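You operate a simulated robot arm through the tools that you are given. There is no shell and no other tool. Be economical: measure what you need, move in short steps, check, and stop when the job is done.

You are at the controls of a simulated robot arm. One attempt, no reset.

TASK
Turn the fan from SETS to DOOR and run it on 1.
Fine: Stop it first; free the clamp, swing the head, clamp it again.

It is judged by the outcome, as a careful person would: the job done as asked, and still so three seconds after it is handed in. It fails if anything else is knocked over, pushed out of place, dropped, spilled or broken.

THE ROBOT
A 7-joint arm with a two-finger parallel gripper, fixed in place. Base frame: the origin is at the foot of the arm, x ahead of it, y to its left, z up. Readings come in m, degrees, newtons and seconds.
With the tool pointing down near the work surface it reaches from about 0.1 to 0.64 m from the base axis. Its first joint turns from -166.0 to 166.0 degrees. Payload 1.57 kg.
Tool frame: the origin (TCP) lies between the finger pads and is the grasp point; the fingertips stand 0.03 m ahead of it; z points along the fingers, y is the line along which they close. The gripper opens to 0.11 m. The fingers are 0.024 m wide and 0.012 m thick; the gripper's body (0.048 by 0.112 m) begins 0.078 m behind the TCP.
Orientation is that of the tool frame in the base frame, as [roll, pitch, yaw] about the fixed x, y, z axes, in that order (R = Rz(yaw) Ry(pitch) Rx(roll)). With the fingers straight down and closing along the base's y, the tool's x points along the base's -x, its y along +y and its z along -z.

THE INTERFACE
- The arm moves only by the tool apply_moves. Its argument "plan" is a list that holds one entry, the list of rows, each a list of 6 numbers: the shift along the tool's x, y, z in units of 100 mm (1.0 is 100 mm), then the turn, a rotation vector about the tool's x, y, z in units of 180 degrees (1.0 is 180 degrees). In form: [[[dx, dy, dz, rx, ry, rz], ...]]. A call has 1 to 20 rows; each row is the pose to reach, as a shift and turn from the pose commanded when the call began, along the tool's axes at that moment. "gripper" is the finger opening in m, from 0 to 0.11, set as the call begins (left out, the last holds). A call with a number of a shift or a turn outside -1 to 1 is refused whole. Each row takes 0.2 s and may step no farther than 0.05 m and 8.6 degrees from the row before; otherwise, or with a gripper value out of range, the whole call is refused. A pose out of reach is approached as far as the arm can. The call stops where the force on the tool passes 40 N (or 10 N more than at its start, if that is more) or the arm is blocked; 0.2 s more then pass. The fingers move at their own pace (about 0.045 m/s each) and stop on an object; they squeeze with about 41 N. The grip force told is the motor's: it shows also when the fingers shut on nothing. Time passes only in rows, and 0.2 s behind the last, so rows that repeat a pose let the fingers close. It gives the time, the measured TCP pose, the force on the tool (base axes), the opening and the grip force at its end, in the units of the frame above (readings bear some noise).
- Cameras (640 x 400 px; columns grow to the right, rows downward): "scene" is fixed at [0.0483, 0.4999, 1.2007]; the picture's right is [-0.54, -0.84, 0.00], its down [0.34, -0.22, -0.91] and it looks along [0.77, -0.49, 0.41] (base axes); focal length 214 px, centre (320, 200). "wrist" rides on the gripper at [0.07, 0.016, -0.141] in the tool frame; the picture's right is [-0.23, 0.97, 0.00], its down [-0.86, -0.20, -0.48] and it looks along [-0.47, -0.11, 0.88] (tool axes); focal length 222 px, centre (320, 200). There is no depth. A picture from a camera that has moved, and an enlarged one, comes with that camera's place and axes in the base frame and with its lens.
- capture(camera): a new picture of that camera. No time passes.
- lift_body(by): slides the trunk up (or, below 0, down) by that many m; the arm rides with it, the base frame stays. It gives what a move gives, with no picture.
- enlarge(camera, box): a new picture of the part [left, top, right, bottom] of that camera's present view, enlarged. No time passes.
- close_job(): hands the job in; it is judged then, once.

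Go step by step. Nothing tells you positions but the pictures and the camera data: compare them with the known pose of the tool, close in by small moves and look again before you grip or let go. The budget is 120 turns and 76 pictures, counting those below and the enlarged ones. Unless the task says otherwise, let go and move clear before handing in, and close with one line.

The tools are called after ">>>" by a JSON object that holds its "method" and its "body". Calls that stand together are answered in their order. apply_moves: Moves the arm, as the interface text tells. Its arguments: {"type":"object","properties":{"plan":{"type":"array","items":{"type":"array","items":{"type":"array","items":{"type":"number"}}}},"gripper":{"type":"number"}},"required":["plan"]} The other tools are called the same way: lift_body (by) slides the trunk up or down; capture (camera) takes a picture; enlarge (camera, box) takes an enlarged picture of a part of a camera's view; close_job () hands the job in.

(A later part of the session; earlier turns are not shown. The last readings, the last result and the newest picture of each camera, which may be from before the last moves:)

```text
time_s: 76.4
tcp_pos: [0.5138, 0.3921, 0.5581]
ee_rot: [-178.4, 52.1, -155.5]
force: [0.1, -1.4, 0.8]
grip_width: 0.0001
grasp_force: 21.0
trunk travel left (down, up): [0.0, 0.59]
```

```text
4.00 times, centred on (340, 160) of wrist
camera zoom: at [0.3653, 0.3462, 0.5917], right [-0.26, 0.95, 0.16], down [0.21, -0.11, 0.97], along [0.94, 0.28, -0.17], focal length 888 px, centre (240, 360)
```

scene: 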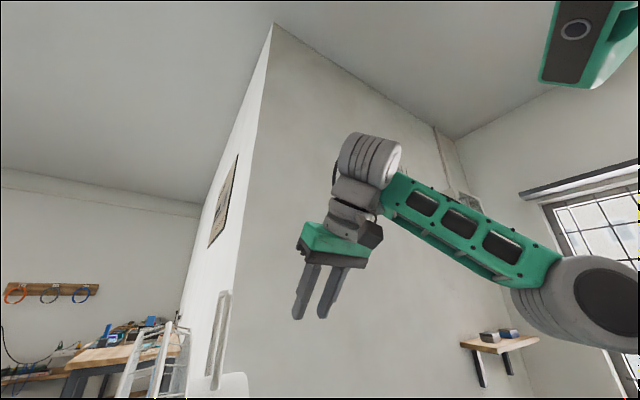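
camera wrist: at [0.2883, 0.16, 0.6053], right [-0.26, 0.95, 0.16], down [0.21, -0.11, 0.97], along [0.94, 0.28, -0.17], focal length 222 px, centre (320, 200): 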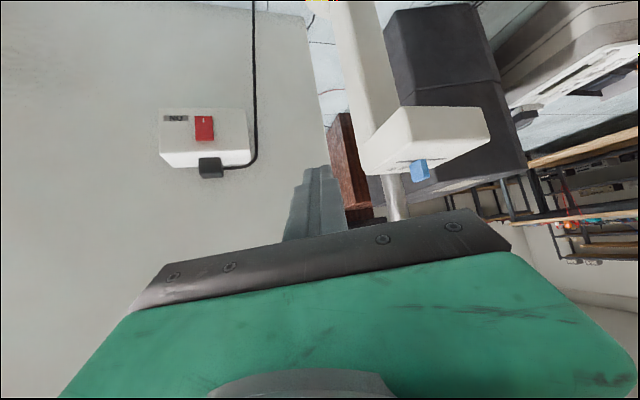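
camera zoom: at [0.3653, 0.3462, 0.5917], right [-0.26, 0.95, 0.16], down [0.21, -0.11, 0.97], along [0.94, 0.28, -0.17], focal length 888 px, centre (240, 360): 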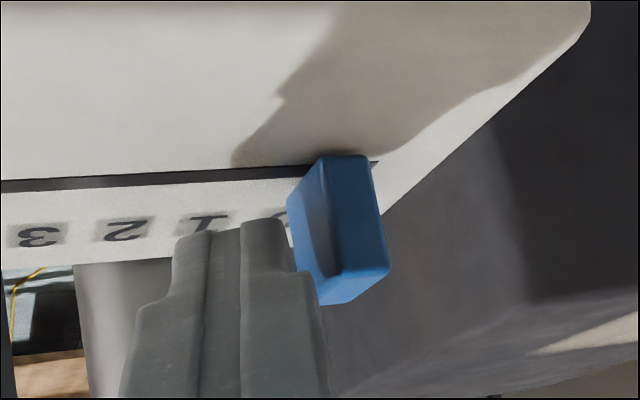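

Knob is almost at the slot's 0 end; I nudge 2 mm more and look.

>>> {"method": "apply_moves", "body": {"plan": [[[-0.005, 0.018, 0.0065, 0, 0, 0], [-0.005, 0.018, 0.0065, 0, 0, 0]]]}}

>>> {"method": "enlarge", "body": {"camera": "wrist", "box": [260, 110, 420, 210]}}

```text
time_s: 77.0
tcp_pos: [0.5145, 0.395, 0.56]
ee_rot: [-178.4, 52.0, -155.7]
force: [0.2, -0.4, -0.6]
grip_width: 0.0
grasp_force: 21.5
trunk travel left (down, up): [0.0, 0.59]
```

```text
4.00 times, centred on (340, 160) of wrist
camera zoom: at [0.3654, 0.3482, 0.5921], right [-0.26, 0.95, 0.16], down [0.21, -0.11, 0.97], along [0.94, 0.28, -0.17], focal length 888 px, centre (240, 360)
```

zoom: 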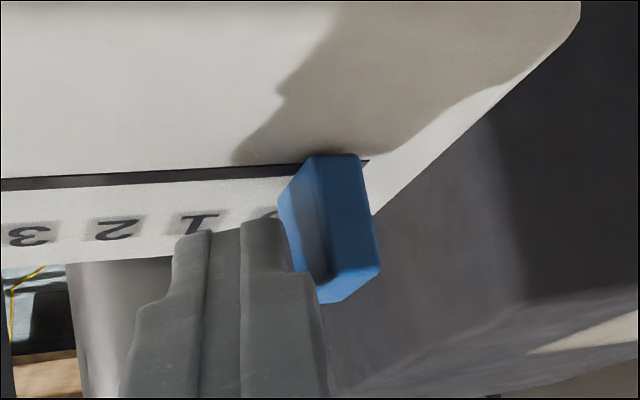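

The knob has clicked ahead into the 0 detent, so the fan is stopped. I back out and rise to view the clamp lever.

>>> {"method": "apply_moves", "body": {"plan": [[[0, -0.05, -0.2, 0, 0, 0], [0, -0.05, -0.5, 0, 0, 0], [0, -0.05, -0.8, 0, 0, 0], [0, -0.05, -1, 0, 0, 0], [0, -0.05, -1, 0, 0, 0]]]}}

>>> {"method": "apply_moves", "body": {"plan": [[[-0.09, 0, -0.2, 0, 0, 0], [-0.18, 0, -0.4, 0, 0, 0], [-0.27, 0, -0.6, 0, 0, 0], [-0.36, 0, -0.8, 0, 0, 0], [-0.45, 0, -1, 0, 0, 0], [-0.45, 0, -1, 0, 0, 0]]]}}

>>> {"method": "capture", "body": {"camera": "wrist"}}

```text
time_s: 78.2
tcp_pos: [0.4434, 0.3598, 0.6199]
ee_rot: [-178.5, 52.1, -155.5]
force: [0.4, -0.6, -0.1]
grip_width: 0.0
grasp_force: 21.6
trunk travel left (down, up): [0.0, 0.59]
```

```text
time_s: 79.6
tcp_pos: [0.3963, 0.3407, 0.7164]
ee_rot: [-178.4, 52.1, -155.5]
force: [-0.6, 0.0, -0.4]
grip_width: 0.0002
grasp_force: 21.2
trunk travel left (down, up): [0.0, 0.59]
```

```text
42 pictures are left
camera wrist: at [0.2468, 0.2943, 0.7496], right [-0.26, 0.95, 0.16], down [0.21, -0.11, 0.97], along [0.94, 0.28, -0.17], focal length 222 px, centre (320, 200)
```

wrist: 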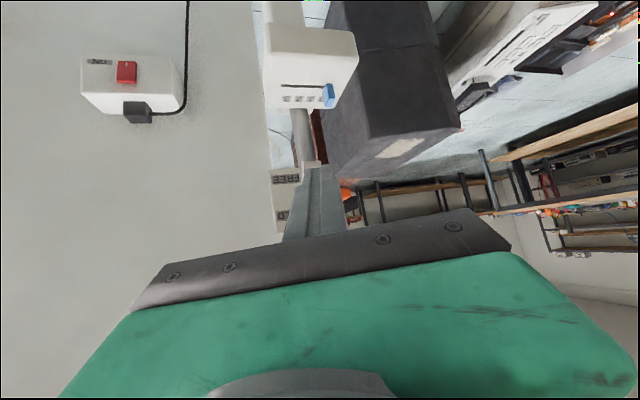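

The knob shows at 0. I shift sideways to unmask the lever.

>>> {"method": "apply_moves", "body": {"plan": [[[-0.1, -0.25, -0.1, 0, 0, 0], [-0.25, -0.5, -0.2, 0, 0, 0], [-0.4, -0.7, -0.3, 0, 0, 0], [-0.4, -0.7, -0.3, 0, 0, 0]]]}}

>>> {"method": "enlarge", "body": {"camera": "wrist", "box": [280, 80, 440, 240]}}

```text
time_s: 80.6
tcp_pos: [0.4236, 0.2776, 0.7698]
ee_rot: [-178.3, 52.1, -155.5]
force: [-0.7, -0.8, -0.6]
grip_width: 0.0002
grasp_force: 21.5
trunk travel left (down, up): [0.0, 0.59]
```

```text
2.50 times, centred on (360, 160) of wrist
camera zoom: at [0.274, 0.2317, 0.8025], right [-0.26, 0.95, 0.16], down [0.21, -0.11, 0.97], along [0.94, 0.28, -0.17], focal length 555 px, centre (220, 300)
```

zoom: 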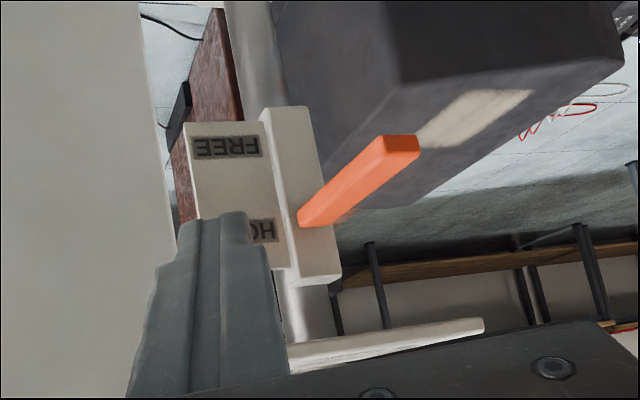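

Lever: root about (0.56, 0.38, 0.71) at HOLD, tip (0.484, 0.394, 0.70); FREE is ~5 cm lower. I put the closed fingertips just above the middle of the lever.

>>> {"method": "apply_moves", "body": {"plan": [[[-0.1, 0.12, 0.18, 0, 0, 0], [-0.2, 0.24, 0.36, 0, 0, 0], [-0.31, 0.37, 0.55, 0, 0, 0], [-0.42, 0.5, 0.74, 0, 0, 0], [-0.52, 0.615, 0.927, 0, 0, 0], [-0.52, 0.615, 0.927, 0, 0, 0]]]}}

>>> {"method": "enlarge", "body": {"camera": "wrist", "box": [240, 90, 440, 240]}}

```text
time_s: 82.0
tcp_pos: [0.4961, 0.3758, 0.7501]
ee_rot: [-178.5, 52.1, -155.6]
force: [0.7, -0.6, -0.2]
grip_width: 0.0003
grasp_force: 21.2
trunk travel left (down, up): [0.0, 0.59]
```

```text
2.67 times, centred on (340, 165) of wrist
camera zoom: at [0.3466, 0.33, 0.7838], right [-0.26, 0.95, 0.16], down [0.21, -0.11, 0.97], along [0.94, 0.28, -0.17], focal length 592 px, centre (267, 293)
```

zoom: 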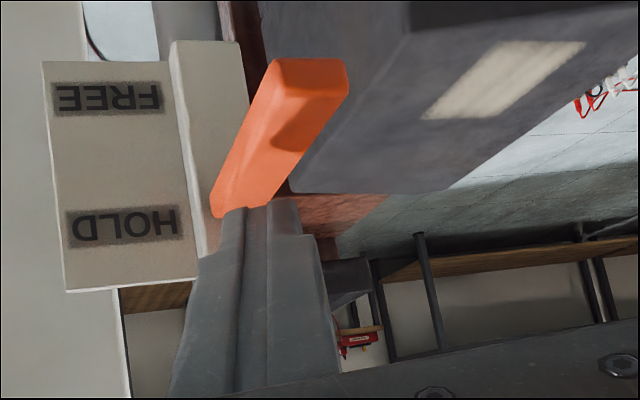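

Tip is over the lever. I press straight down in small steps.

>>> {"method": "apply_moves", "body": {"plan": [[[0.08, 0, 0.06, 0, 0, 0], [0.16, 0, 0.12, 0, 0, 0], [0.24, 0, 0.185, 0, 0, 0], [0.32, 0, 0.25, 0, 0, 0], [0.39, 0, 0.31, 0, 0, 0], [0.39, 0, 0.31, 0, 0, 0]]]}}

>>> {"method": "enlarge", "body": {"camera": "wrist", "box": [240, 90, 440, 240]}}

```text
time_s: 83.4
tcp_pos: [0.4965, 0.375, 0.7003]
ee_rot: [-178.4, 52.1, -155.6]
force: [-0.2, 0.9, 0.8]
grip_width: 0.0
grasp_force: 21.3
trunk travel left (down, up): [0.0, 0.59]
```

```text
2.67 times, centred on (340, 165) of wrist
camera zoom: at [0.3482, 0.3281, 0.7342], right [-0.26, 0.95, 0.16], down [0.21, -0.11, 0.97], along [0.94, 0.28, -0.17], focal length 592 px, centre (267, 293)
```

zoom: 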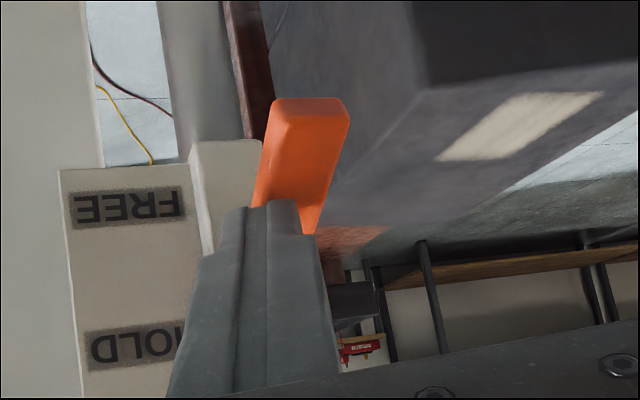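

The lever is moving down. I continue a little.

>>> {"method": "apply_moves", "body": {"plan": [[[0.06, 0, 0.047, 0, 0, 0], [0.12, 0, 0.093, 0, 0, 0], [0.18, 0, 0.14, 0, 0, 0], [0.18, 0, 0.14, 0, 0, 0]]]}}

>>> {"method": "enlarge", "body": {"camera": "wrist", "box": [240, 90, 440, 240]}}

```text
time_s: 84.4
tcp_pos: [0.4971, 0.3731, 0.678]
ee_rot: [-178.5, 52.1, -155.4]
force: [-0.3, 1.4, -0.3]
grip_width: 0.0
grasp_force: 20.9
trunk travel left (down, up): [0.0, 0.59]
```

```text
2.67 times, centred on (340, 165) of wrist
camera zoom: at [0.348, 0.3281, 0.7117], right [-0.26, 0.95, 0.16], down [0.21, -0.11, 0.97], along [0.94, 0.28, -0.17], focal length 592 px, centre (267, 293)
```

zoom: 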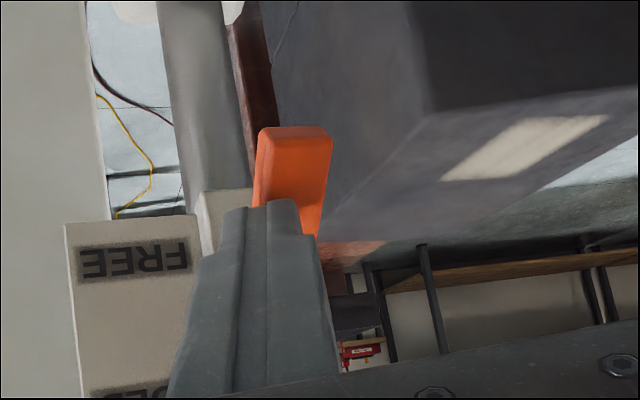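

>>> {"method": "apply_moves", "body": {"plan": [[[0, -0.1, -0.2, 0, 0, 0], [0, -0.3, -0.5, 0, 0, 0], [0, -0.6, -0.8, 0, 0, 0], [0, -0.9, -1, 0, 0, 0], [0, -0.9, -1, 0, 0, 0]]]}}

>>> {"method": "enlarge", "body": {"camera": "wrist", "box": [300, 80, 460, 240]}}

```text
time_s: 85.6
tcp_pos: [0.4572, 0.2618, 0.7412]
ee_rot: [-178.3, 52.1, -155.4]
force: [-0.2, -0.5, 0.0]
grip_width: 0.0002
grasp_force: 21.7
trunk travel left (down, up): [0.0, 0.59]
```

```text
2.50 times, centred on (380, 160) of wrist
camera zoom: at [0.3088, 0.2147, 0.7735], right [-0.26, 0.95, 0.16], down [0.21, -0.11, 0.97], along [0.94, 0.28, -0.17], focal length 555 px, centre (170, 300)
```

zoom: 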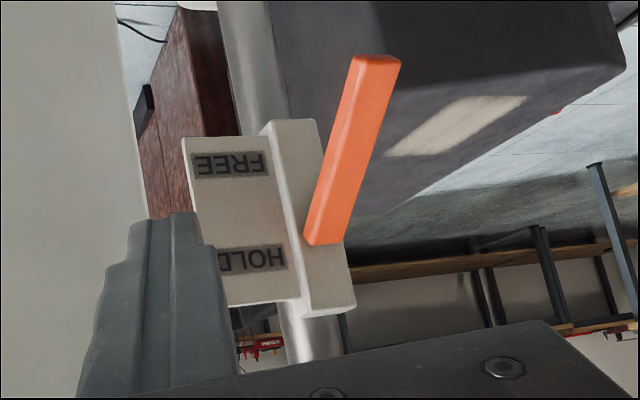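

The lever stayed at roughly 50° down. To be sure it is fully FREE, I press it further toward its stop along its arc, watching the force.

>>> {"method": "apply_moves", "body": {"plan": [[[0, 0.25, 0.2, 0, 0, 0], [0, 0.5, 0.4, 0, 0, 0], [0, 0.75, 0.6, 0, 0, 0], [0.01, 0.99, 0.81, 0, 0, 0], [0.01, 0.99, 0.81, 0, 0, 0]]]}}

>>> {"method": "apply_moves", "body": {"plan": [[[0.005, -0.03, 0.095, 0, 0, 0], [0.01, -0.065, 0.19, 0, 0, 0], [0.018, -0.1, 0.284, 0, 0, 0], [0.024, -0.13, 0.38, 0, 0, 0], [0.024, -0.13, 0.38, 0, 0, 0]]]}}

>>> {"method": "enlarge", "body": {"camera": "wrist", "box": [240, 90, 440, 240]}}

```text
time_s: 86.8
tcp_pos: [0.4784, 0.3784, 0.6906]
ee_rot: [-178.6, 52.1, -155.6]
force: [1.1, 0.1, 0.3]
grip_width: 0.0
grasp_force: 21.8
trunk travel left (down, up): [0.0, 0.59]
```

```text
time_s: 87.7
tcp_pos: [0.5004, 0.3769, 0.676]
ee_rot: [-179.1, 52.7, -155.7]
force: [-20.2, -6.6, 14.2]
grip_width: 0.0
grasp_force: 21.1
trunk travel left (down, up): [0.0, 0.59]
stopped in row 4: the force on the tool passed its limit (the readings are from after the stop); the commanded pose is now the measured one
```

```text
2.67 times, centred on (340, 165) of wrist
camera zoom: at [0.3519, 0.3301, 0.7084], right [-0.26, 0.95, 0.17], down [0.2, -0.12, 0.97], along [0.94, 0.29, -0.16], focal length 592 px, centre (267, 293)
```

zoom: 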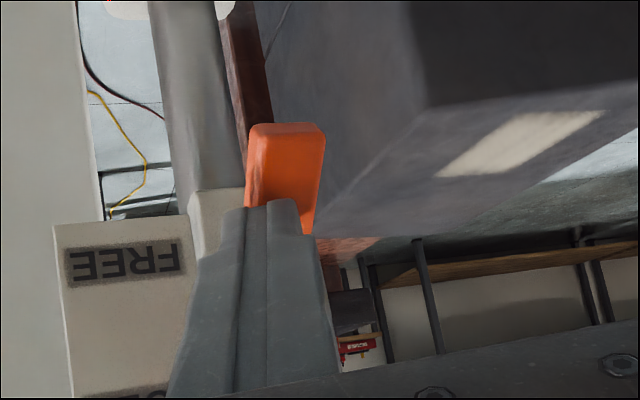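

The lever is firmly against its FREE stop. I back away and raise the trunk to look at the head.

>>> {"method": "apply_moves", "body": {"plan": [[[0, -0.1, -0.2, 0, 0, 0], [0, -0.3, -0.5, 0, 0, 0], [0, -0.6, -0.8, 0, 0, 0], [0, -0.9, -1, 0, 0, 0], [0, -0.9, -1, 0, 0, 0]]]}}

>>> {"method": "apply_moves", "body": {"plan": [[[0, -0.3, -0.3, 0, 0, 0], [0, -0.6, -0.6, 0, 0, 0], [0, -0.9, -0.9, 0, 0, 0], [0, -0.9, -0.9, 0, 0, 0]]]}}

>>> {"method": "lift_body", "body": {"by": 0.25}}

>>> {"method": "capture", "body": {"camera": "wrist"}}

```text
time_s: 88.9
tcp_pos: [0.4634, 0.2625, 0.7348]
ee_rot: [-178.9, 52.3, -155.6]
force: [-0.2, 1.1, -0.4]
grip_width: 0.0
grasp_force: 21.5
trunk travel left (down, up): [0.0, 0.59]
```

```text
time_s: 89.9
tcp_pos: [0.4179, 0.2196, 0.7436]
ee_rot: [-179.8, 46.4, -146.3]
force: [0.3, 0.0, 0.0]
grip_width: 0.0
grasp_force: 21.3
trunk travel left (down, up): [0.0, 0.59]
stopped in row 4: the arm was blocked; the commanded pose is now the measured one
```

```text
time_s: 92.4
tcp_pos: [0.4158, 0.2214, 0.9978]
ee_rot: [-179.2, 46.6, -146.4]
force: [0.4, -1.2, 0.0]
grip_width: 0.0
grasp_force: 21.1
trunk travel left (down, up): [-0.25, 0.34]
```

```text
35 pictures are left
camera wrist: at [0.2799, 0.1512, 1.044], right [-0.4, 0.9, 0.16], down [0.3, -0.03, 0.95], along [0.86, 0.43, -0.26], focal length 222 px, centre (320, 200)
```

wrist: 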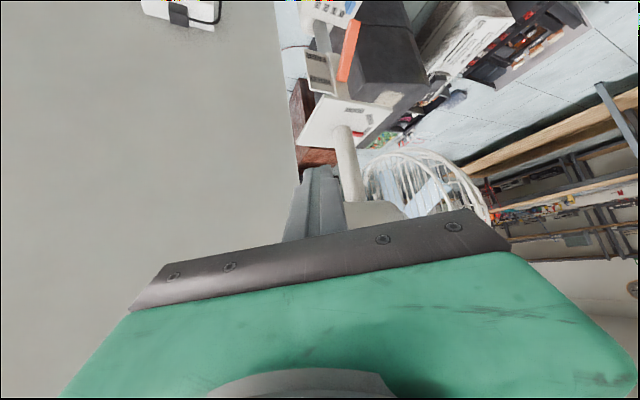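

Lever is at FREE, pointer still at SETS. I rise a bit more for a view of the head from above.

>>> {"method": "lift_body", "body": {"by": 0.2}}

>>> {"method": "capture", "body": {"camera": "wrist"}}

```text
time_s: 94.6
tcp_pos: [0.4149, 0.2195, 1.1996]
ee_rot: [-179.2, 47.1, -146.4]
force: [-0.1, -0.3, 0.7]
grip_width: 0.0
grasp_force: 21.3
trunk travel left (down, up): [-0.45, 0.14]
```

```text
34 pictures are left
camera wrist: at [0.2789, 0.1507, 1.246], right [-0.4, 0.9, 0.16], down [0.3, -0.03, 0.95], along [0.87, 0.43, -0.25], focal length 222 px, centre (320, 200)
```

wrist: 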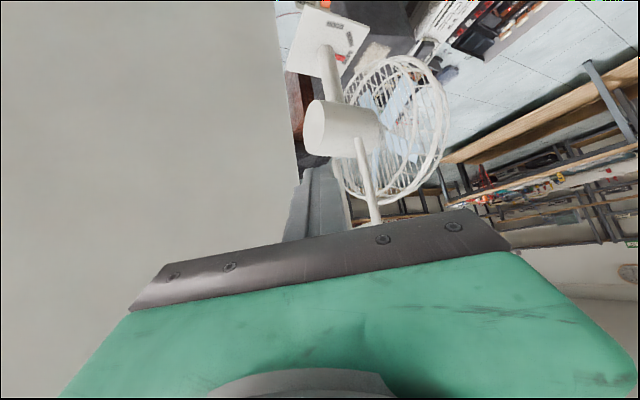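

A thin handle rod rises from the top of the head. I zoom to locate everything.

>>> {"method": "enlarge", "body": {"camera": "wrist", "box": [270, 30, 470, 240]}}

```text
1.90 times, centred on (370, 135) of wrist
camera zoom: at [0.2789, 0.1507, 1.246], right [-0.4, 0.9, 0.16], down [0.3, -0.03, 0.95], along [0.87, 0.43, -0.25], focal length 423 px, centre (225, 324)
```

zoom: 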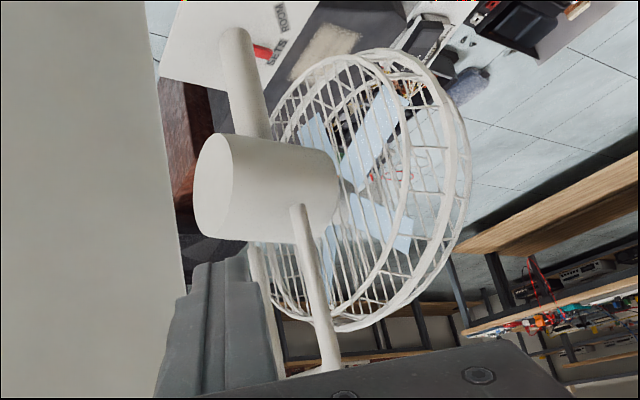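

The head has a U-shaped handle with round rods above the pivot; gripping the near rod (≈(0.60, 0.41, 1.13)) and carrying it along an arc will swing the head. I open the gripper and approach halfway.

>>> {"method": "apply_moves", "body": {"plan": [[[-0.16, 0.07, 0.2, 0, 0, 0], [-0.32, 0.15, 0.4, 0, 0, 0], [-0.48, 0.22, 0.6, 0, 0, 0], [-0.63, 0.29, 0.785, 0, 0, 0], [-0.63, 0.29, 0.785, 0, 0, 0], [-0.63, 0.29, 0.785, 0, 0, 0]]], "gripper": 0.07}}

>>> {"method": "capture", "body": {"camera": "wrist"}}

```text
time_s: 96.0
tcp_pos: [0.4834, 0.2985, 1.1911]
ee_rot: [-179.2, 47.1, -146.4]
force: [0.2, 0.1, -0.4]
grip_width: 0.07
grasp_force: 0.0
trunk travel left (down, up): [-0.45, 0.14]
```

```text
32 pictures are left
camera wrist: at [0.3472, 0.2295, 1.2376], right [-0.4, 0.9, 0.16], down [0.3, -0.03, 0.95], along [0.87, 0.43, -0.25], focal length 222 px, centre (320, 200)
```

wrist: 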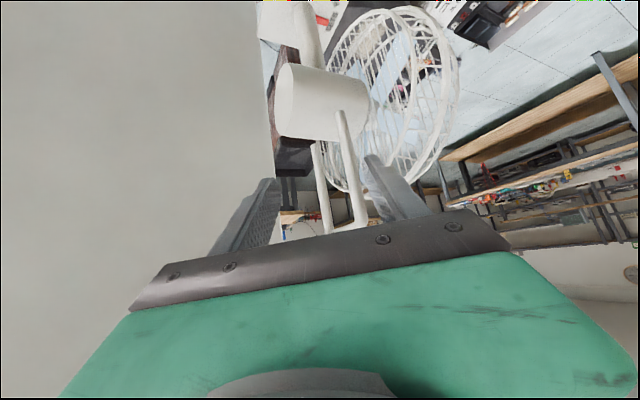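

I shift sideways a little for a better depth fix on the rod.

>>> {"method": "apply_moves", "body": {"plan": [[[0, -0.25, 0, 0, 0, 0], [0, -0.5, 0, 0, 0, 0], [0, -0.7, 0, 0, 0, 0], [0, -0.7, 0, 0, 0, 0]]]}}

>>> {"method": "capture", "body": {"camera": "wrist"}}

```text
time_s: 97.0
tcp_pos: [0.5219, 0.2399, 1.1935]
ee_rot: [-179.3, 47.2, -146.3]
force: [0.1, 0.4, 0.0]
grip_width: 0.0702
grasp_force: 0.1
trunk travel left (down, up): [-0.45, 0.14]
```

```text
31 pictures are left
camera wrist: at [0.3849, 0.1706, 1.2397], right [-0.4, 0.9, 0.16], down [0.3, -0.03, 0.95], along [0.87, 0.43, -0.25], focal length 222 px, centre (320, 200)
```

wrist: 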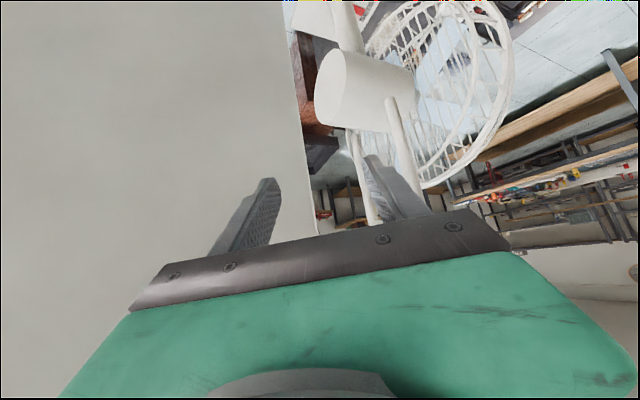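

The near rod fixes at about (0.58, 0.403), the pivot axis near (0.645, 0.414). I move to a pre-grasp 6 cm short of the rod.

>>> {"method": "apply_moves", "body": {"plan": [[[-0.05, 0.25, 0, 0, 0, 0], [-0.1, 0.5, 0.1, 0, 0, 0], [-0.2, 0.75, 0.4, 0, 0, 0], [-0.3, 1, 0.65, 0, 0, 0], [-0.41, 1, 0.9, 0, 0, 0], [-0.41, 1, 0.9, 0, 0, 0]]]}}

>>> {"method": "capture", "body": {"camera": "wrist"}}

```text
time_s: 98.4
tcp_pos: [0.5481, 0.375, 1.1609]
ee_rot: [-179.2, 47.1, -146.3]
force: [0.6, -0.4, 0.4]
grip_width: 0.0697
grasp_force: 0.0
trunk travel left (down, up): [-0.45, 0.14]
```

```text
30 pictures are left
camera wrist: at [0.4122, 0.3062, 1.2061], right [-0.4, 0.9, 0.16], down [0.3, -0.03, 0.95], along [0.87, 0.43, -0.25], focal length 222 px, centre (320, 200)
```

wrist: 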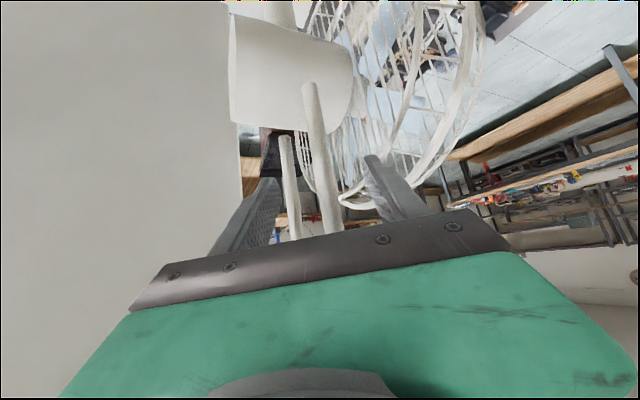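

The rod is centred between the fingers. I advance and close on it.

>>> {"method": "apply_moves", "body": {"plan": [[[0, 0, 0.15, 0, 0, 0], [0, 0, 0.3, 0, 0, 0], [0, 0, 0.45, 0, 0, 0], [0, 0.02, 0.55, 0, 0, 0], [0, 0.02, 0.55, 0, 0, 0]]]}}

>>> {"method": "enlarge", "body": {"camera": "wrist", "box": [230, 100, 430, 240]}}

```text
time_s: 99.6
tcp_pos: [0.5768, 0.3946, 1.1278]
ee_rot: [-179.2, 47.5, -146.4]
force: [-14.4, -20.1, 13.3]
grip_width: 0.0617
grasp_force: 0.1
trunk travel left (down, up): [-0.45, 0.14]
```

```text
2.86 times, centred on (330, 170) of wrist
camera zoom: at [0.4407, 0.3252, 1.1735], right [-0.4, 0.9, 0.16], down [0.29, -0.04, 0.96], along [0.87, 0.43, -0.25], focal length 635 px, centre (291, 286)
```

zoom: 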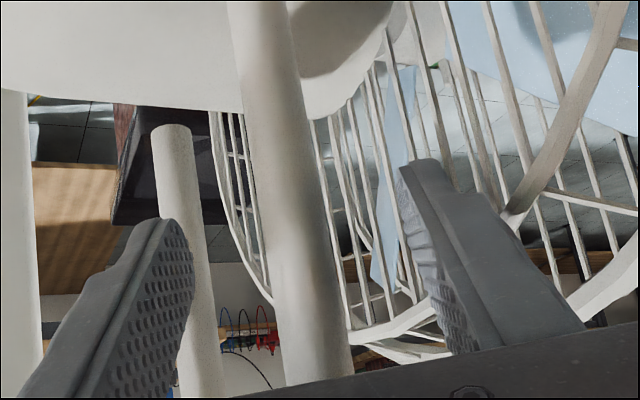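

The outer finger touched the guard (28 N). I ease back a bit and close on the rod from there.

>>> {"method": "apply_moves", "body": {"plan": [[[0, -0.02, -0.07, 0, 0, 0], [0, -0.03, -0.15, 0, 0, 0], [0, -0.03, -0.15, 0, 0, 0]]], "gripper": 0.045}}

>>> {"method": "enlarge", "body": {"camera": "wrist", "box": [230, 100, 430, 240]}}

```text
time_s: 100.4
tcp_pos: [0.5709, 0.3906, 1.1333]
ee_rot: [-179.1, 47.1, -146.3]
force: [-0.5, 0.4, 0.0]
grip_width: 0.0448
grasp_force: 0.1
trunk travel left (down, up): [-0.45, 0.14]
```

```text
2.86 times, centred on (330, 170) of wrist
camera zoom: at [0.4352, 0.3205, 1.1795], right [-0.4, 0.9, 0.16], down [0.3, -0.03, 0.95], along [0.87, 0.43, -0.25], focal length 635 px, centre (291, 286)
```

zoom: 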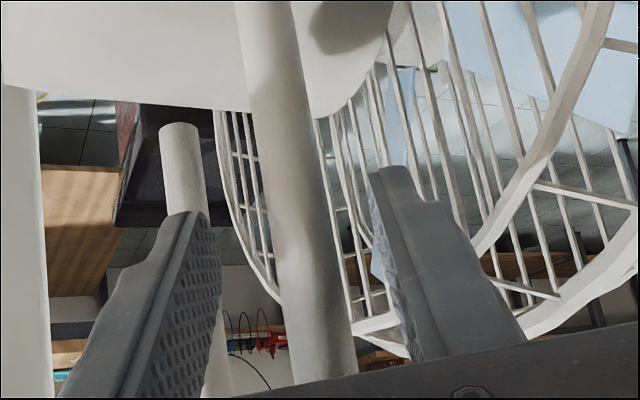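

Rod sits between the fingers. I close the grip.

>>> {"method": "apply_moves", "body": {"plan": [[[0, 0, 0, 0, 0, 0], [0, 0, 0, 0, 0, 0], [0, 0, 0, 0, 0, 0]]], "gripper": 0.0}}

```text
time_s: 101.2
tcp_pos: [0.5696, 0.3912, 1.1346]
ee_rot: [-179.1, 47.1, -146.0]
force: [-10.4, 7.1, -0.6]
grip_width: 0.016
grasp_force: 23.6
trunk travel left (down, up): [-0.45, 0.14]
```

Gripped (16 mm rod). I carry it along the arc about the pivot, first 30°.

>>> {"method": "apply_moves", "body": {"plan": [[[0.026, -0.08, -0.028, 0, 0, 0], [0.051, -0.155, -0.055, 0, 0, 0], [0.065, -0.24, -0.07, 0, 0, 0], [0.074, -0.324, -0.08, 0, 0, 0], [0.074, -0.324, -0.08, 0, 0, 0]]]}}

>>> {"method": "capture", "body": {"camera": "wrist"}}

```text
time_s: 102.4
tcp_pos: [0.5811, 0.3567, 1.1335]
ee_rot: [-179.1, 47.0, -146.4]
force: [4.1, 7.8, -2.7]
grip_width: 0.016
grasp_force: 31.4
trunk travel left (down, up): [-0.45, 0.14]
```

```text
27 pictures are left
camera wrist: at [0.4455, 0.2884, 1.1797], right [-0.4, 0.9, 0.16], down [0.3, -0.03, 0.95], along [0.87, 0.43, -0.25], focal length 222 px, centre (320, 200)
```

wrist: 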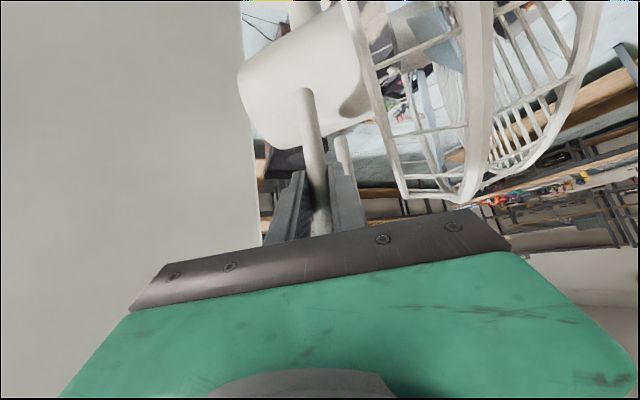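

The head is turning well with small forces. I continue to 60°.

>>> {"method": "apply_moves", "body": {"plan": [[[-0.001, -0.086, 0.001, 0, 0, 0], [-0.008, -0.172, 0.009, 0, 0, 0], [-0.025, -0.255, 0.027, 0, 0, 0], [-0.046, -0.335, 0.05, 0, 0, 0], [-0.046, -0.335, 0.05, 0, 0, 0]]]}}

>>> {"method": "capture", "body": {"camera": "wrist"}}

```text
time_s: 103.3
tcp_pos: [0.5972, 0.345, 1.1343]
ee_rot: [-179.2, 47.3, -145.8]
force: [7.9, 30.1, -6.8]
grip_width: 0.0158
grasp_force: 31.0
trunk travel left (down, up): [-0.45, 0.14]
stopped in row 4: the force on the tool passed its limit (the readings are from after the stop); the commanded pose is now the measured one
```

```text
26 pictures are left
camera wrist: at [0.4616, 0.2746, 1.1793], right [-0.41, 0.9, 0.16], down [0.3, -0.03, 0.95], along [0.86, 0.44, -0.25], focal length 222 px, centre (320, 200)
```

wrist: 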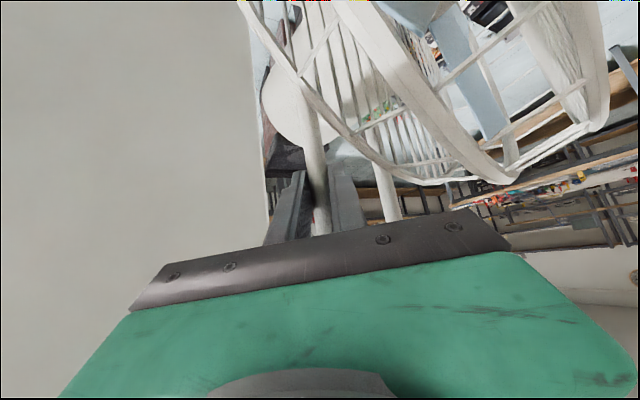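

The resistance is my arc radius being slightly large; the pivot is nearer x≈0.63. From here the rod must move mostly +x, so I continue that way.

>>> {"method": "apply_moves", "body": {"plan": [[[-0.03, -0.008, 0.034, 0, 0, 0], [-0.055, -0.03, 0.062, 0, 0, 0], [-0.083, -0.065, 0.09, 0, 0, 0], [-0.083, -0.065, 0.09, 0, 0, 0]]]}}

>>> {"method": "capture", "body": {"camera": "wrist"}}

```text
time_s: 104.3
tcp_pos: [0.6106, 0.343, 1.1336]
ee_rot: [-179.0, 47.1, -145.9]
force: [-10.4, 16.6, -10.3]
grip_width: 0.0158
grasp_force: 31.1
trunk travel left (down, up): [-0.45, 0.14]
```

```text
25 pictures are left
camera wrist: at [0.4742, 0.2728, 1.18], right [-0.41, 0.9, 0.16], down [0.3, -0.03, 0.95], along [0.86, 0.44, -0.26], focal length 222 px, centre (320, 200)
```

wrist: 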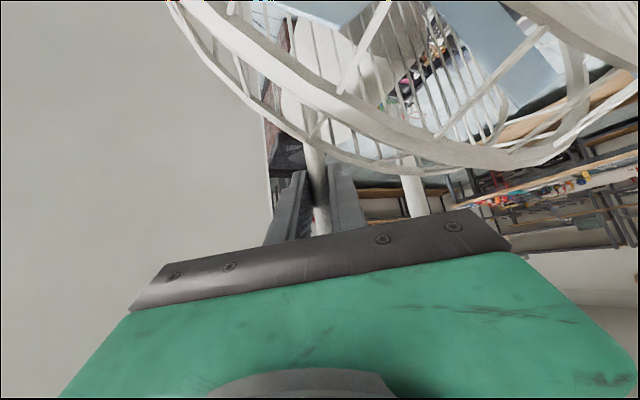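

About 80° now. I add the last bit.

>>> {"method": "apply_moves", "body": {"plan": [[[-0.03, -0.025, 0.03, 0, 0, 0], [-0.06, -0.05, 0.065, 0, 0, 0], [-0.06, -0.05, 0.065, 0, 0, 0]]]}}

>>> {"method": "capture", "body": {"camera": "wrist"}}

```text
time_s: 104.9
tcp_pos: [0.6128, 0.3458, 1.1351]
ee_rot: [-179.3, 46.9, -145.3]
force: [-22.0, 7.5, 4.2]
grip_width: 0.0161
grasp_force: 31.5
trunk travel left (down, up): [-0.45, 0.14]
stopped in row 2: the force on the tool passed its limit (the readings are from after the stop); the commanded pose is now the measured one
```

```text
24 pictures are left
camera wrist: at [0.4787, 0.2736, 1.1823], right [-0.42, 0.89, 0.16], down [0.3, -0.03, 0.95], along [0.86, 0.45, -0.26], focal length 222 px, centre (320, 200)
```

wrist: 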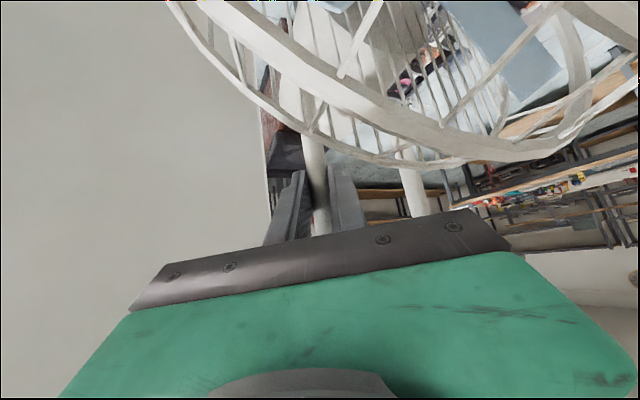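

There's a firm stop now. I release the rod, retreat along the tool axis and check the pointer.

>>> {"method": "apply_moves", "body": {"plan": [[[0, 0, 0, 0, 0, 0], [0, 0, 0, 0, 0, 0], [0, 0, -0.05, 0, 0, 0], [0, 0, -0.2, 0, 0, 0], [0, 0, -0.4, 0, 0, 0], [0, 0, -0.6, 0, 0, 0], [0, 0, -0.8, 0, 0, 0], [0, 0, -1, 0, 0, 0]]], "gripper": 0.05}}

>>> {"method": "lift_body", "body": {"by": 0.12}}

>>> {"method": "capture", "body": {"camera": "wrist"}}

```text
time_s: 106.7
tcp_pos: [0.5562, 0.3021, 1.2018]
ee_rot: [-179.4, 47.0, -145.8]
force: [0.5, -1.0, -0.6]
grip_width: 0.05
grasp_force: 0.1
trunk travel left (down, up): [-0.45, 0.14]
```

```text
time_s: 108.2
tcp_pos: [0.5557, 0.3038, 1.3216]
ee_rot: [-179.3, 47.0, -145.8]
force: [0.1, 1.2, -0.4]
grip_width: 0.05
grasp_force: 0.1
trunk travel left (down, up): [-0.57, 0.02]
```

```text
23 pictures are left
camera wrist: at [0.4213, 0.232, 1.3684], right [-0.41, 0.9, 0.16], down [0.3, -0.03, 0.95], along [0.86, 0.44, -0.26], focal length 222 px, centre (320, 200)
```

wrist: 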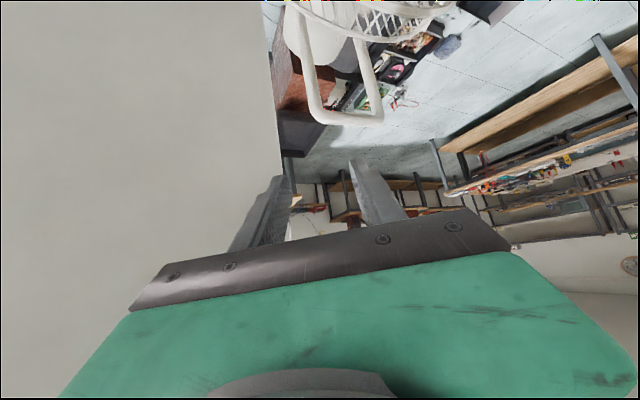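

The crossbar now lies along y, so the head faces −x (DOOR). I retreat clear of the guard, then go down to check the pointer and re-clamp.

>>> {"method": "apply_moves", "body": {"plan": [[[0.2, 0.02, -0.22, 0, 0, 0], [0.4, 0.04, -0.44, 0, 0, 0], [0.62, 0.06, -0.66, 0, 0, 0], [0.62, 0.06, -0.66, 0, 0, 0]]], "gripper": 0.0}}

>>> {"method": "apply_moves", "body": {"plan": [[[0.2, 0.02, -0.22, 0, 0, 0], [0.4, 0.04, -0.44, 0, 0, 0], [0.55, 0.06, -0.6, 0, 0, 0], [0.55, 0.06, -0.6, 0, 0, 0]]]}}

>>> {"method": "lift_body", "body": {"by": -0.17}}

>>> {"method": "capture", "body": {"camera": "wrist"}}

```text
time_s: 109.2
tcp_pos: [0.4772, 0.2565, 1.3224]
ee_rot: [-179.4, 47.0, -145.7]
force: [0.7, 0.3, -0.9]
grip_width: 0.0001
grasp_force: 21.4
trunk travel left (down, up): [-0.57, 0.02]
```

```text
time_s: 110.2
tcp_pos: [0.4065, 0.2172, 1.3224]
ee_rot: [-179.3, 47.0, -145.8]
force: [0.0, 0.3, -0.6]
grip_width: 0.0
grasp_force: 21.2
trunk travel left (down, up): [-0.57, 0.02]
```

```text
time_s: 112.1
tcp_pos: [0.4077, 0.2193, 1.1503]
ee_rot: [-179.4, 46.6, -145.8]
force: [0.6, -0.2, 1.5]
grip_width: 0.0003
grasp_force: 21.3
trunk travel left (down, up): [-0.4, 0.19]
```

```text
22 pictures are left
camera wrist: at [0.2728, 0.1467, 1.1977], right [-0.41, 0.9, 0.16], down [0.31, -0.03, 0.95], along [0.86, 0.44, -0.26], focal length 222 px, centre (320, 200)
```

wrist: 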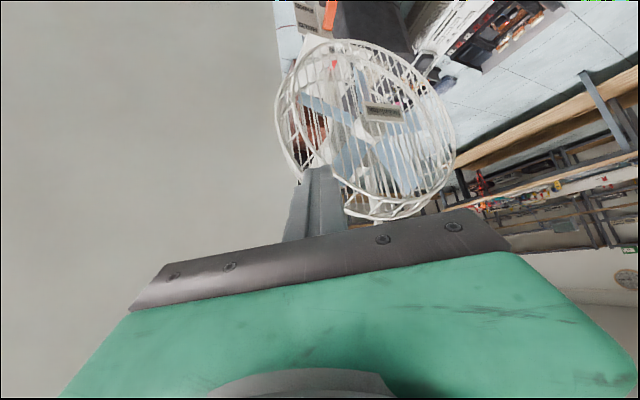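

The head faces the robot; guard front is at x≈0.48, clear of the fingers. I lower further and look under the guard at the pointer.

>>> {"method": "lift_body", "body": {"by": -0.33}}

>>> {"method": "enlarge", "body": {"camera": "wrist", "box": [270, 60, 450, 240]}}

```text
time_s: 115.3
tcp_pos: [0.4157, 0.2187, 0.8007]
ee_rot: [-179.9, 44.3, -146.3]
force: [0.0, -0.5, 0.6]
grip_width: 0.0
grasp_force: 21.2
trunk travel left (down, up): [-0.07, 0.52]
```

```text
2.22 times, centred on (360, 150) of wrist
camera zoom: at [0.2827, 0.1494, 0.8545], right [-0.41, 0.9, 0.16], down [0.34, -0.01, 0.94], along [0.85, 0.43, -0.3], focal length 494 px, centre (231, 311)
```

zoom: 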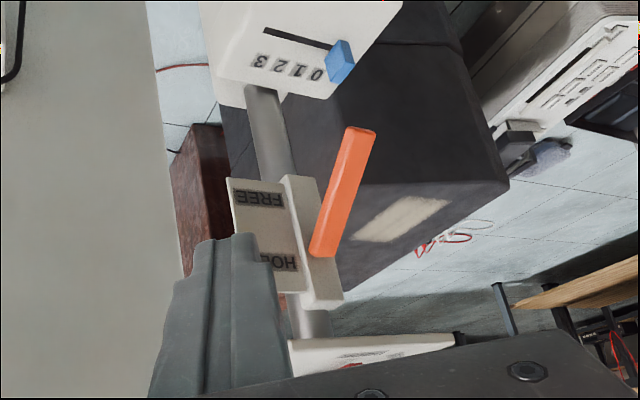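

I raise slightly to see the top of the plate.

>>> {"method": "lift_body", "body": {"by": 0.15}}

>>> {"method": "enlarge", "body": {"camera": "wrist", "box": [300, 80, 420, 200]}}

```text
time_s: 117.1
tcp_pos: [0.411, 0.2202, 0.9567]
ee_rot: [-179.6, 45.0, -145.8]
force: [-0.1, -0.4, -0.3]
grip_width: 0.0
grasp_force: 21.2
trunk travel left (down, up): [-0.22, 0.37]
```

```text
3.33 times, centred on (360, 140) of wrist
camera zoom: at [0.276, 0.1494, 1.009], right [-0.41, 0.9, 0.16], down [0.33, -0.01, 0.94], along [0.85, 0.44, -0.29], focal length 740 px, centre (187, 400)
```

zoom: 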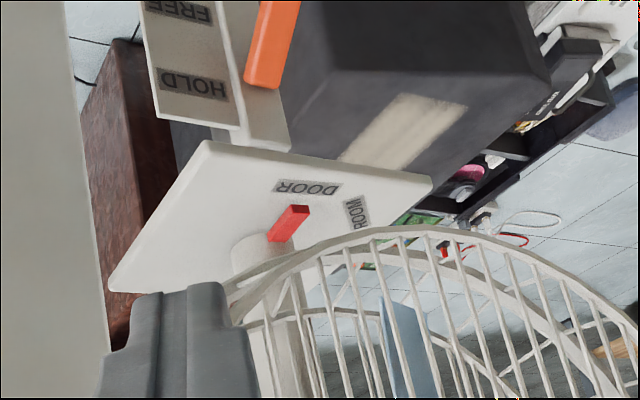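

Pointer points at DOOR. Next, re-clamp: I'll pinch the lever from its sides and raise it along its short arc; first yaw the tool to face +x, then go lower.

>>> {"method": "apply_moves", "body": {"plan": [[[-0.05, 0.17, 0.05, 0.019, 0, 0.019], [-0.1, 0.34, 0.1, 0.038, 0, 0.038], [-0.16, 0.51, 0.16, 0.057, 0, 0.057], [-0.22, 0.68, 0.22, 0.076, 0, 0.076], [-0.27, 0.85, 0.27, 0.095, 0, 0.095], [-0.32, 1.0, 0.32, 0.114, 0, 0.114], [-0.32, 1.0, 0.32, 0.114, 0, 0.114]]], "gripper": 0.05}}

>>> {"method": "lift_body", "body": {"by": -0.2}}

```text
time_s: 118.7
tcp_pos: [0.3894, 0.3259, 0.9739]
ee_rot: [179.2, 47.0, -176.1]
force: [0.4, 0.5, -0.2]
grip_width: 0.0502
grasp_force: 0.0
trunk travel left (down, up): [-0.22, 0.37]
```

```text
time_s: 120.8
tcp_pos: [0.3889, 0.3254, 0.7739]
ee_rot: [179.1, 46.9, -175.9]
force: [-0.4, 0.5, 0.2]
grip_width: 0.05
grasp_force: 0.1
trunk travel left (down, up): [-0.02, 0.57]
```

Yaw works at this tilt. I look at the lever from here.

>>> {"method": "capture", "body": {"camera": "wrist"}}

```text
19 pictures are left
camera wrist: at [0.2375, 0.3283, 0.8201], right [0.07, 0.98, 0.18], down [0.25, -0.19, 0.95], along [0.97, -0.03, -0.26], focal length 222 px, centre (320, 200)
```

wrist: 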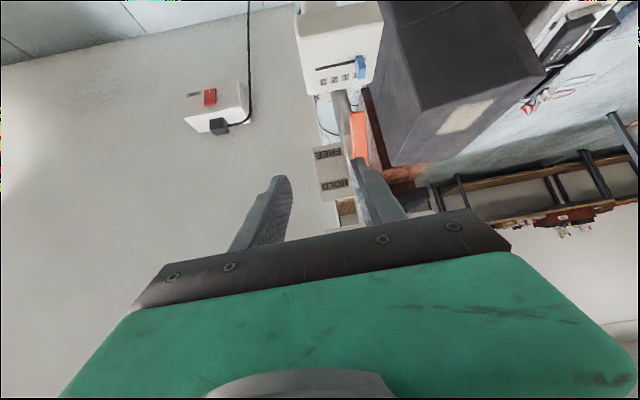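

>>> {"method": "apply_moves", "body": {"plan": [[[-0.02, 0.14, 0.15, 0, 0, 0], [-0.05, 0.28, 0.35, 0, 0, 0], [-0.08, 0.42, 0.55, 0, 0, 0], [-0.11, 0.545, 0.75, 0, 0, 0], [-0.137, 0.545, 0.95, 0, 0, 0], [-0.137, 0.545, 0.95, 0, 0, 0]]]}}

>>> {"method": "enlarge", "body": {"camera": "wrist", "box": [240, 100, 420, 240]}}

```text
time_s: 122.2
tcp_pos: [0.4636, 0.3871, 0.7203]
ee_rot: [179.2, 47.0, -175.9]
force: [0.3, 0.4, 0.3]
grip_width: 0.0502
grasp_force: 0.0
trunk travel left (down, up): [-0.02, 0.57]
```

```text
2.86 times, centred on (330, 170) of wrist
camera zoom: at [0.3116, 0.3891, 0.7662], right [0.07, 0.98, 0.18], down [0.25, -0.19, 0.95], along [0.97, -0.03, -0.26], focal length 635 px, centre (291, 286)
```

zoom: 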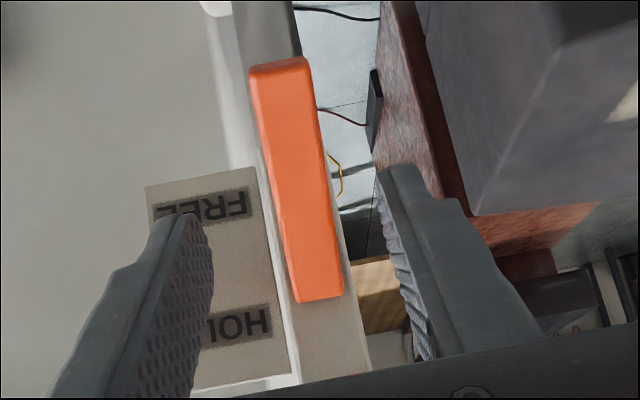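

The lever is centred between the fingers. I advance so the pads straddle it and close.

>>> {"method": "apply_moves", "body": {"plan": [[[0, 0, 0.18, 0, 0, 0], [0, 0, 0.36, 0, 0, 0], [0, 0, 0.54, 0, 0, 0], [0, -0.02, 0.69, 0, 0, 0], [0, -0.02, 0.69, 0, 0, 0]]]}}

>>> {"method": "apply_moves", "body": {"plan": [[[0, 0, 0, 0, 0, 0], [0, 0, 0, 0, 0, 0], [0, 0, 0, 0, 0, 0]]], "gripper": 0.0}}

>>> {"method": "enlarge", "body": {"camera": "wrist", "box": [240, 100, 420, 240]}}

```text
time_s: 123.5
tcp_pos: [0.5146, 0.3904, 0.6716]
ee_rot: [179.1, 47.0, -175.9]
force: [-0.3, 0.4, -0.2]
grip_width: 0.0498
grasp_force: 0.1
trunk travel left (down, up): [-0.02, 0.57]
```

```text
time_s: 124.2
tcp_pos: [0.5133, 0.3929, 0.6705]
ee_rot: [179.1, 46.9, -175.8]
force: [3.5, 14.4, 0.0]
grip_width: 0.0232
grasp_force: 25.5
trunk travel left (down, up): [-0.02, 0.57]
```

```text
2.86 times, centred on (330, 170) of wrist
camera zoom: at [0.3622, 0.3941, 0.7184], right [0.07, 0.98, 0.18], down [0.25, -0.19, 0.95], along [0.97, -0.02, -0.26], focal length 635 px, centre (291, 286)
```

zoom: 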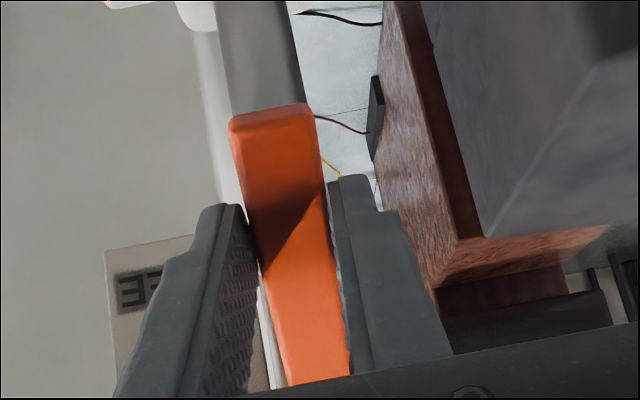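

Lever is pinched. I raise it along its arc toward HOLD.

>>> {"method": "apply_moves", "body": {"plan": [[[-0.005, 0.03, -0.06, 0, 0, 0], [-0.015, 0.04, -0.125, 0, 0, 0], [-0.03, 0.04, -0.189, 0, 0, 0], [-0.065, 0.04, -0.25, 0, 0, 0], [-0.1, 0.04, -0.31, 0, 0, 0], [-0.132, 0.04, -0.364, 0, 0, 0], [-0.155, 0.04, -0.39, 0, 0, 0]]]}}

>>> {"method": "enlarge", "body": {"camera": "wrist", "box": [240, 100, 420, 240]}}

```text
time_s: 125.8
tcp_pos: [0.4961, 0.3926, 0.7083]
ee_rot: [179.4, 47.0, -175.8]
force: [-3.1, 1.4, -11.2]
grip_width: 0.0219
grasp_force: 34.6
trunk travel left (down, up): [-0.02, 0.57]
```

```text
2.86 times, centred on (330, 170) of wrist
camera zoom: at [0.3435, 0.3949, 0.756], right [0.07, 0.98, 0.17], down [0.25, -0.19, 0.95], along [0.96, -0.03, -0.26], focal length 635 px, centre (291, 286)
```

zoom: 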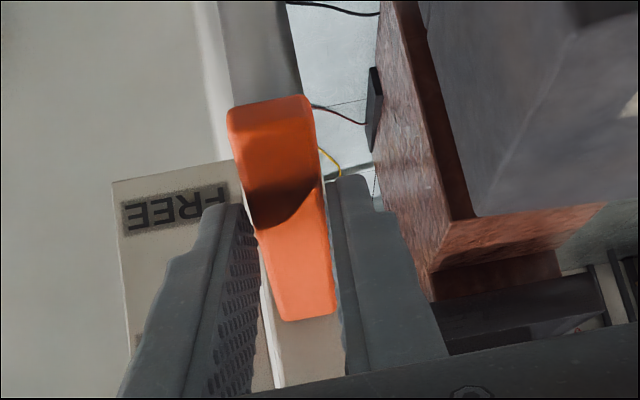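

It's partly up (~20° short). I raise a bit more until it seats.

>>> {"method": "apply_moves", "body": {"plan": [[[-0.035, 0, -0.03, 0, 0, 0], [-0.07, 0, -0.065, 0, 0, 0], [-0.105, 0, -0.1, 0, 0, 0], [-0.14, 0, -0.13, 0, 0, 0]]]}}

>>> {"method": "enlarge", "body": {"camera": "wrist", "box": [240, 100, 420, 240]}}

```text
time_s: 126.8
tcp_pos: [0.4961, 0.3909, 0.7328]
ee_rot: [178.7, 47.3, -176.3]
force: [0.7, -0.1, 1.0]
grip_width: 0.0
grasp_force: 21.4
trunk travel left (down, up): [-0.02, 0.57]
```

```text
2.86 times, centred on (330, 170) of wrist
camera zoom: at [0.3445, 0.3936, 0.7785], right [0.08, 0.98, 0.18], down [0.24, -0.19, 0.95], along [0.97, -0.03, -0.25], focal length 635 px, centre (291, 286)
```

zoom: 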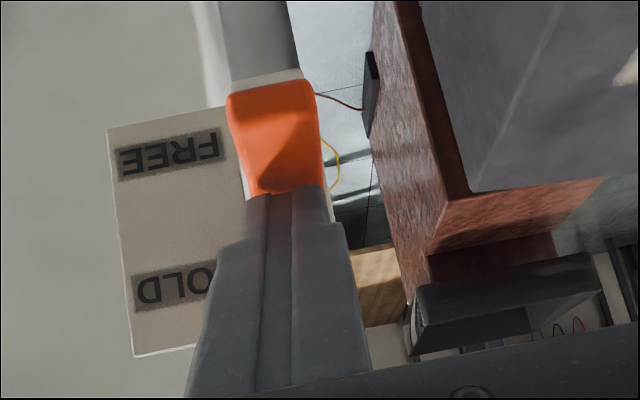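

The lever looks to be back at HOLD height with the fingers slipped off above it. I back off and compare with the original HOLD look.

>>> {"method": "apply_moves", "body": {"plan": [[[0, 0, -0.2, 0, 0, 0], [0, -0.2, -0.45, 0, 0, 0], [0, -0.5, -0.7, 0, 0, 0], [0, -0.8, -0.8, 0, 0, 0], [0, -0.9, -0.8, 0, 0, 0]]]}}

>>> {"method": "enlarge", "body": {"camera": "wrist", "box": [280, 80, 440, 220]}}

```text
time_s: 128.1
tcp_pos: [0.4436, 0.295, 0.7816]
ee_rot: [179.2, 47.0, -175.9]
force: [-0.2, 0.4, -0.5]
grip_width: 0.0003
grasp_force: 21.2
trunk travel left (down, up): [-0.02, 0.57]
```

```text
2.86 times, centred on (360, 150) of wrist
camera zoom: at [0.2919, 0.2982, 0.8293], right [0.07, 0.98, 0.18], down [0.25, -0.19, 0.95], along [0.97, -0.03, -0.26], focal length 635 px, centre (206, 343)
```

zoom: 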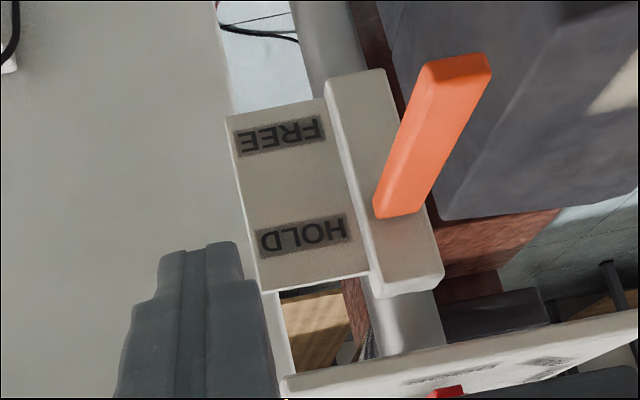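

The lever tip is at (0.483, 0.39, 0.70), the same as the original HOLD position. Now I go round in front of the lever to the +y side of the slider knob.

>>> {"method": "apply_moves", "body": {"plan": [[[0.15, 0.1, -0.15, 0, 0, 0], [0.29, 0.4, -0.315, 0, 0, 0], [0.29, 0.7, -0.315, 0, 0, 0], [0.29, 1, -0.315, 0, 0, 0], [0.29, 1, -0.315, 0, 0, 0]]]}}

>>> {"method": "apply_moves", "body": {"plan": [[[0.2, 0.13, 0.2, 0, 0, 0], [0.4, 0.26, 0.4, 0, 0, 0], [0.6, 0.39, 0.6, 0, 0, 0], [0.85, 0.5, 0.84, 0, 0, 0], [0.85, 0.5, 0.84, 0, 0, 0]]]}}

>>> {"method": "capture", "body": {"camera": "wrist"}}

```text
time_s: 129.2
tcp_pos: [0.3945, 0.392, 0.7835]
ee_rot: [179.2, 47.0, -175.8]
force: [0.3, -0.4, -0.3]
grip_width: 0.0
grasp_force: 21.6
trunk travel left (down, up): [-0.02, 0.57]
```

```text
time_s: 130.4
tcp_pos: [0.3932, 0.446, 0.665]
ee_rot: [179.1, 47.0, -175.8]
force: [-0.1, 0.0, 0.7]
grip_width: 0.0
grasp_force: 21.6
trunk travel left (down, up): [-0.02, 0.57]
```

```text
13 pictures are left
camera wrist: at [0.2415, 0.4483, 0.7111], right [0.07, 0.98, 0.18], down [0.25, -0.19, 0.95], along [0.97, -0.03, -0.26], focal length 222 px, centre (320, 200)
```

wrist: 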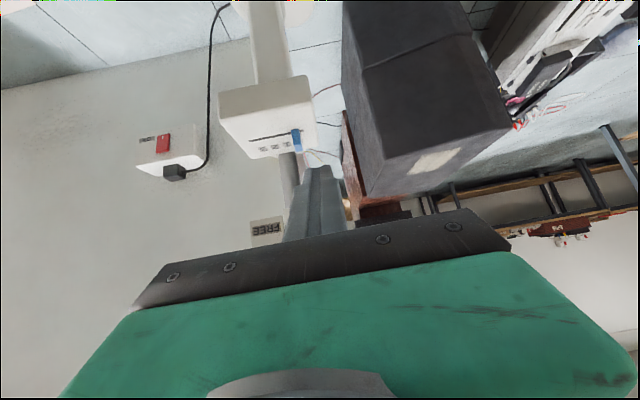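

Knob at y≈0.42 as expected. I advance along the tool axis, keeping to its +y side.

>>> {"method": "apply_moves", "body": {"plan": [[[0, 0, 0.25, 0, 0, 0], [-0.01, -0.02, 0.5, 0, 0, 0], [-0.02, -0.04, 0.75, 0, 0, 0], [-0.025, -0.04, 1, 0, 0, 0], [-0.025, -0.04, 1, 0, 0, 0]]]}}

>>> {"method": "enlarge", "body": {"camera": "wrist", "box": [230, 100, 390, 220]}}

```text
time_s: 131.7
tcp_pos: [0.4688, 0.4466, 0.598]
ee_rot: [179.0, 47.1, -175.9]
force: [-0.3, 0.3, 0.9]
grip_width: 0.0001
grasp_force: 21.2
trunk travel left (down, up): [-0.02, 0.57]
```

```text
3.33 times, centred on (310, 160) of wrist
camera zoom: at [0.3173, 0.4501, 0.6447], right [0.08, 0.98, 0.18], down [0.25, -0.19, 0.95], along [0.97, -0.03, -0.26], focal length 740 px, centre (353, 333)
```

zoom: 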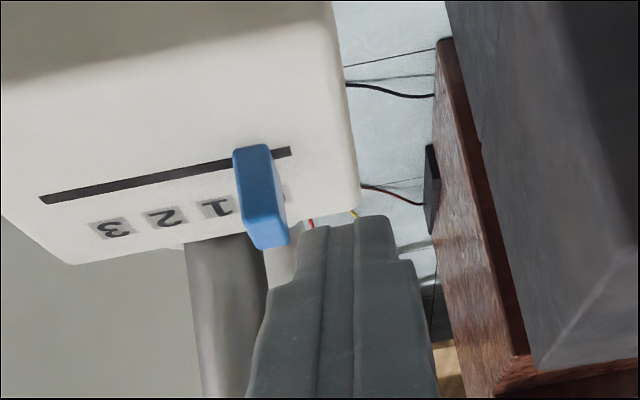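

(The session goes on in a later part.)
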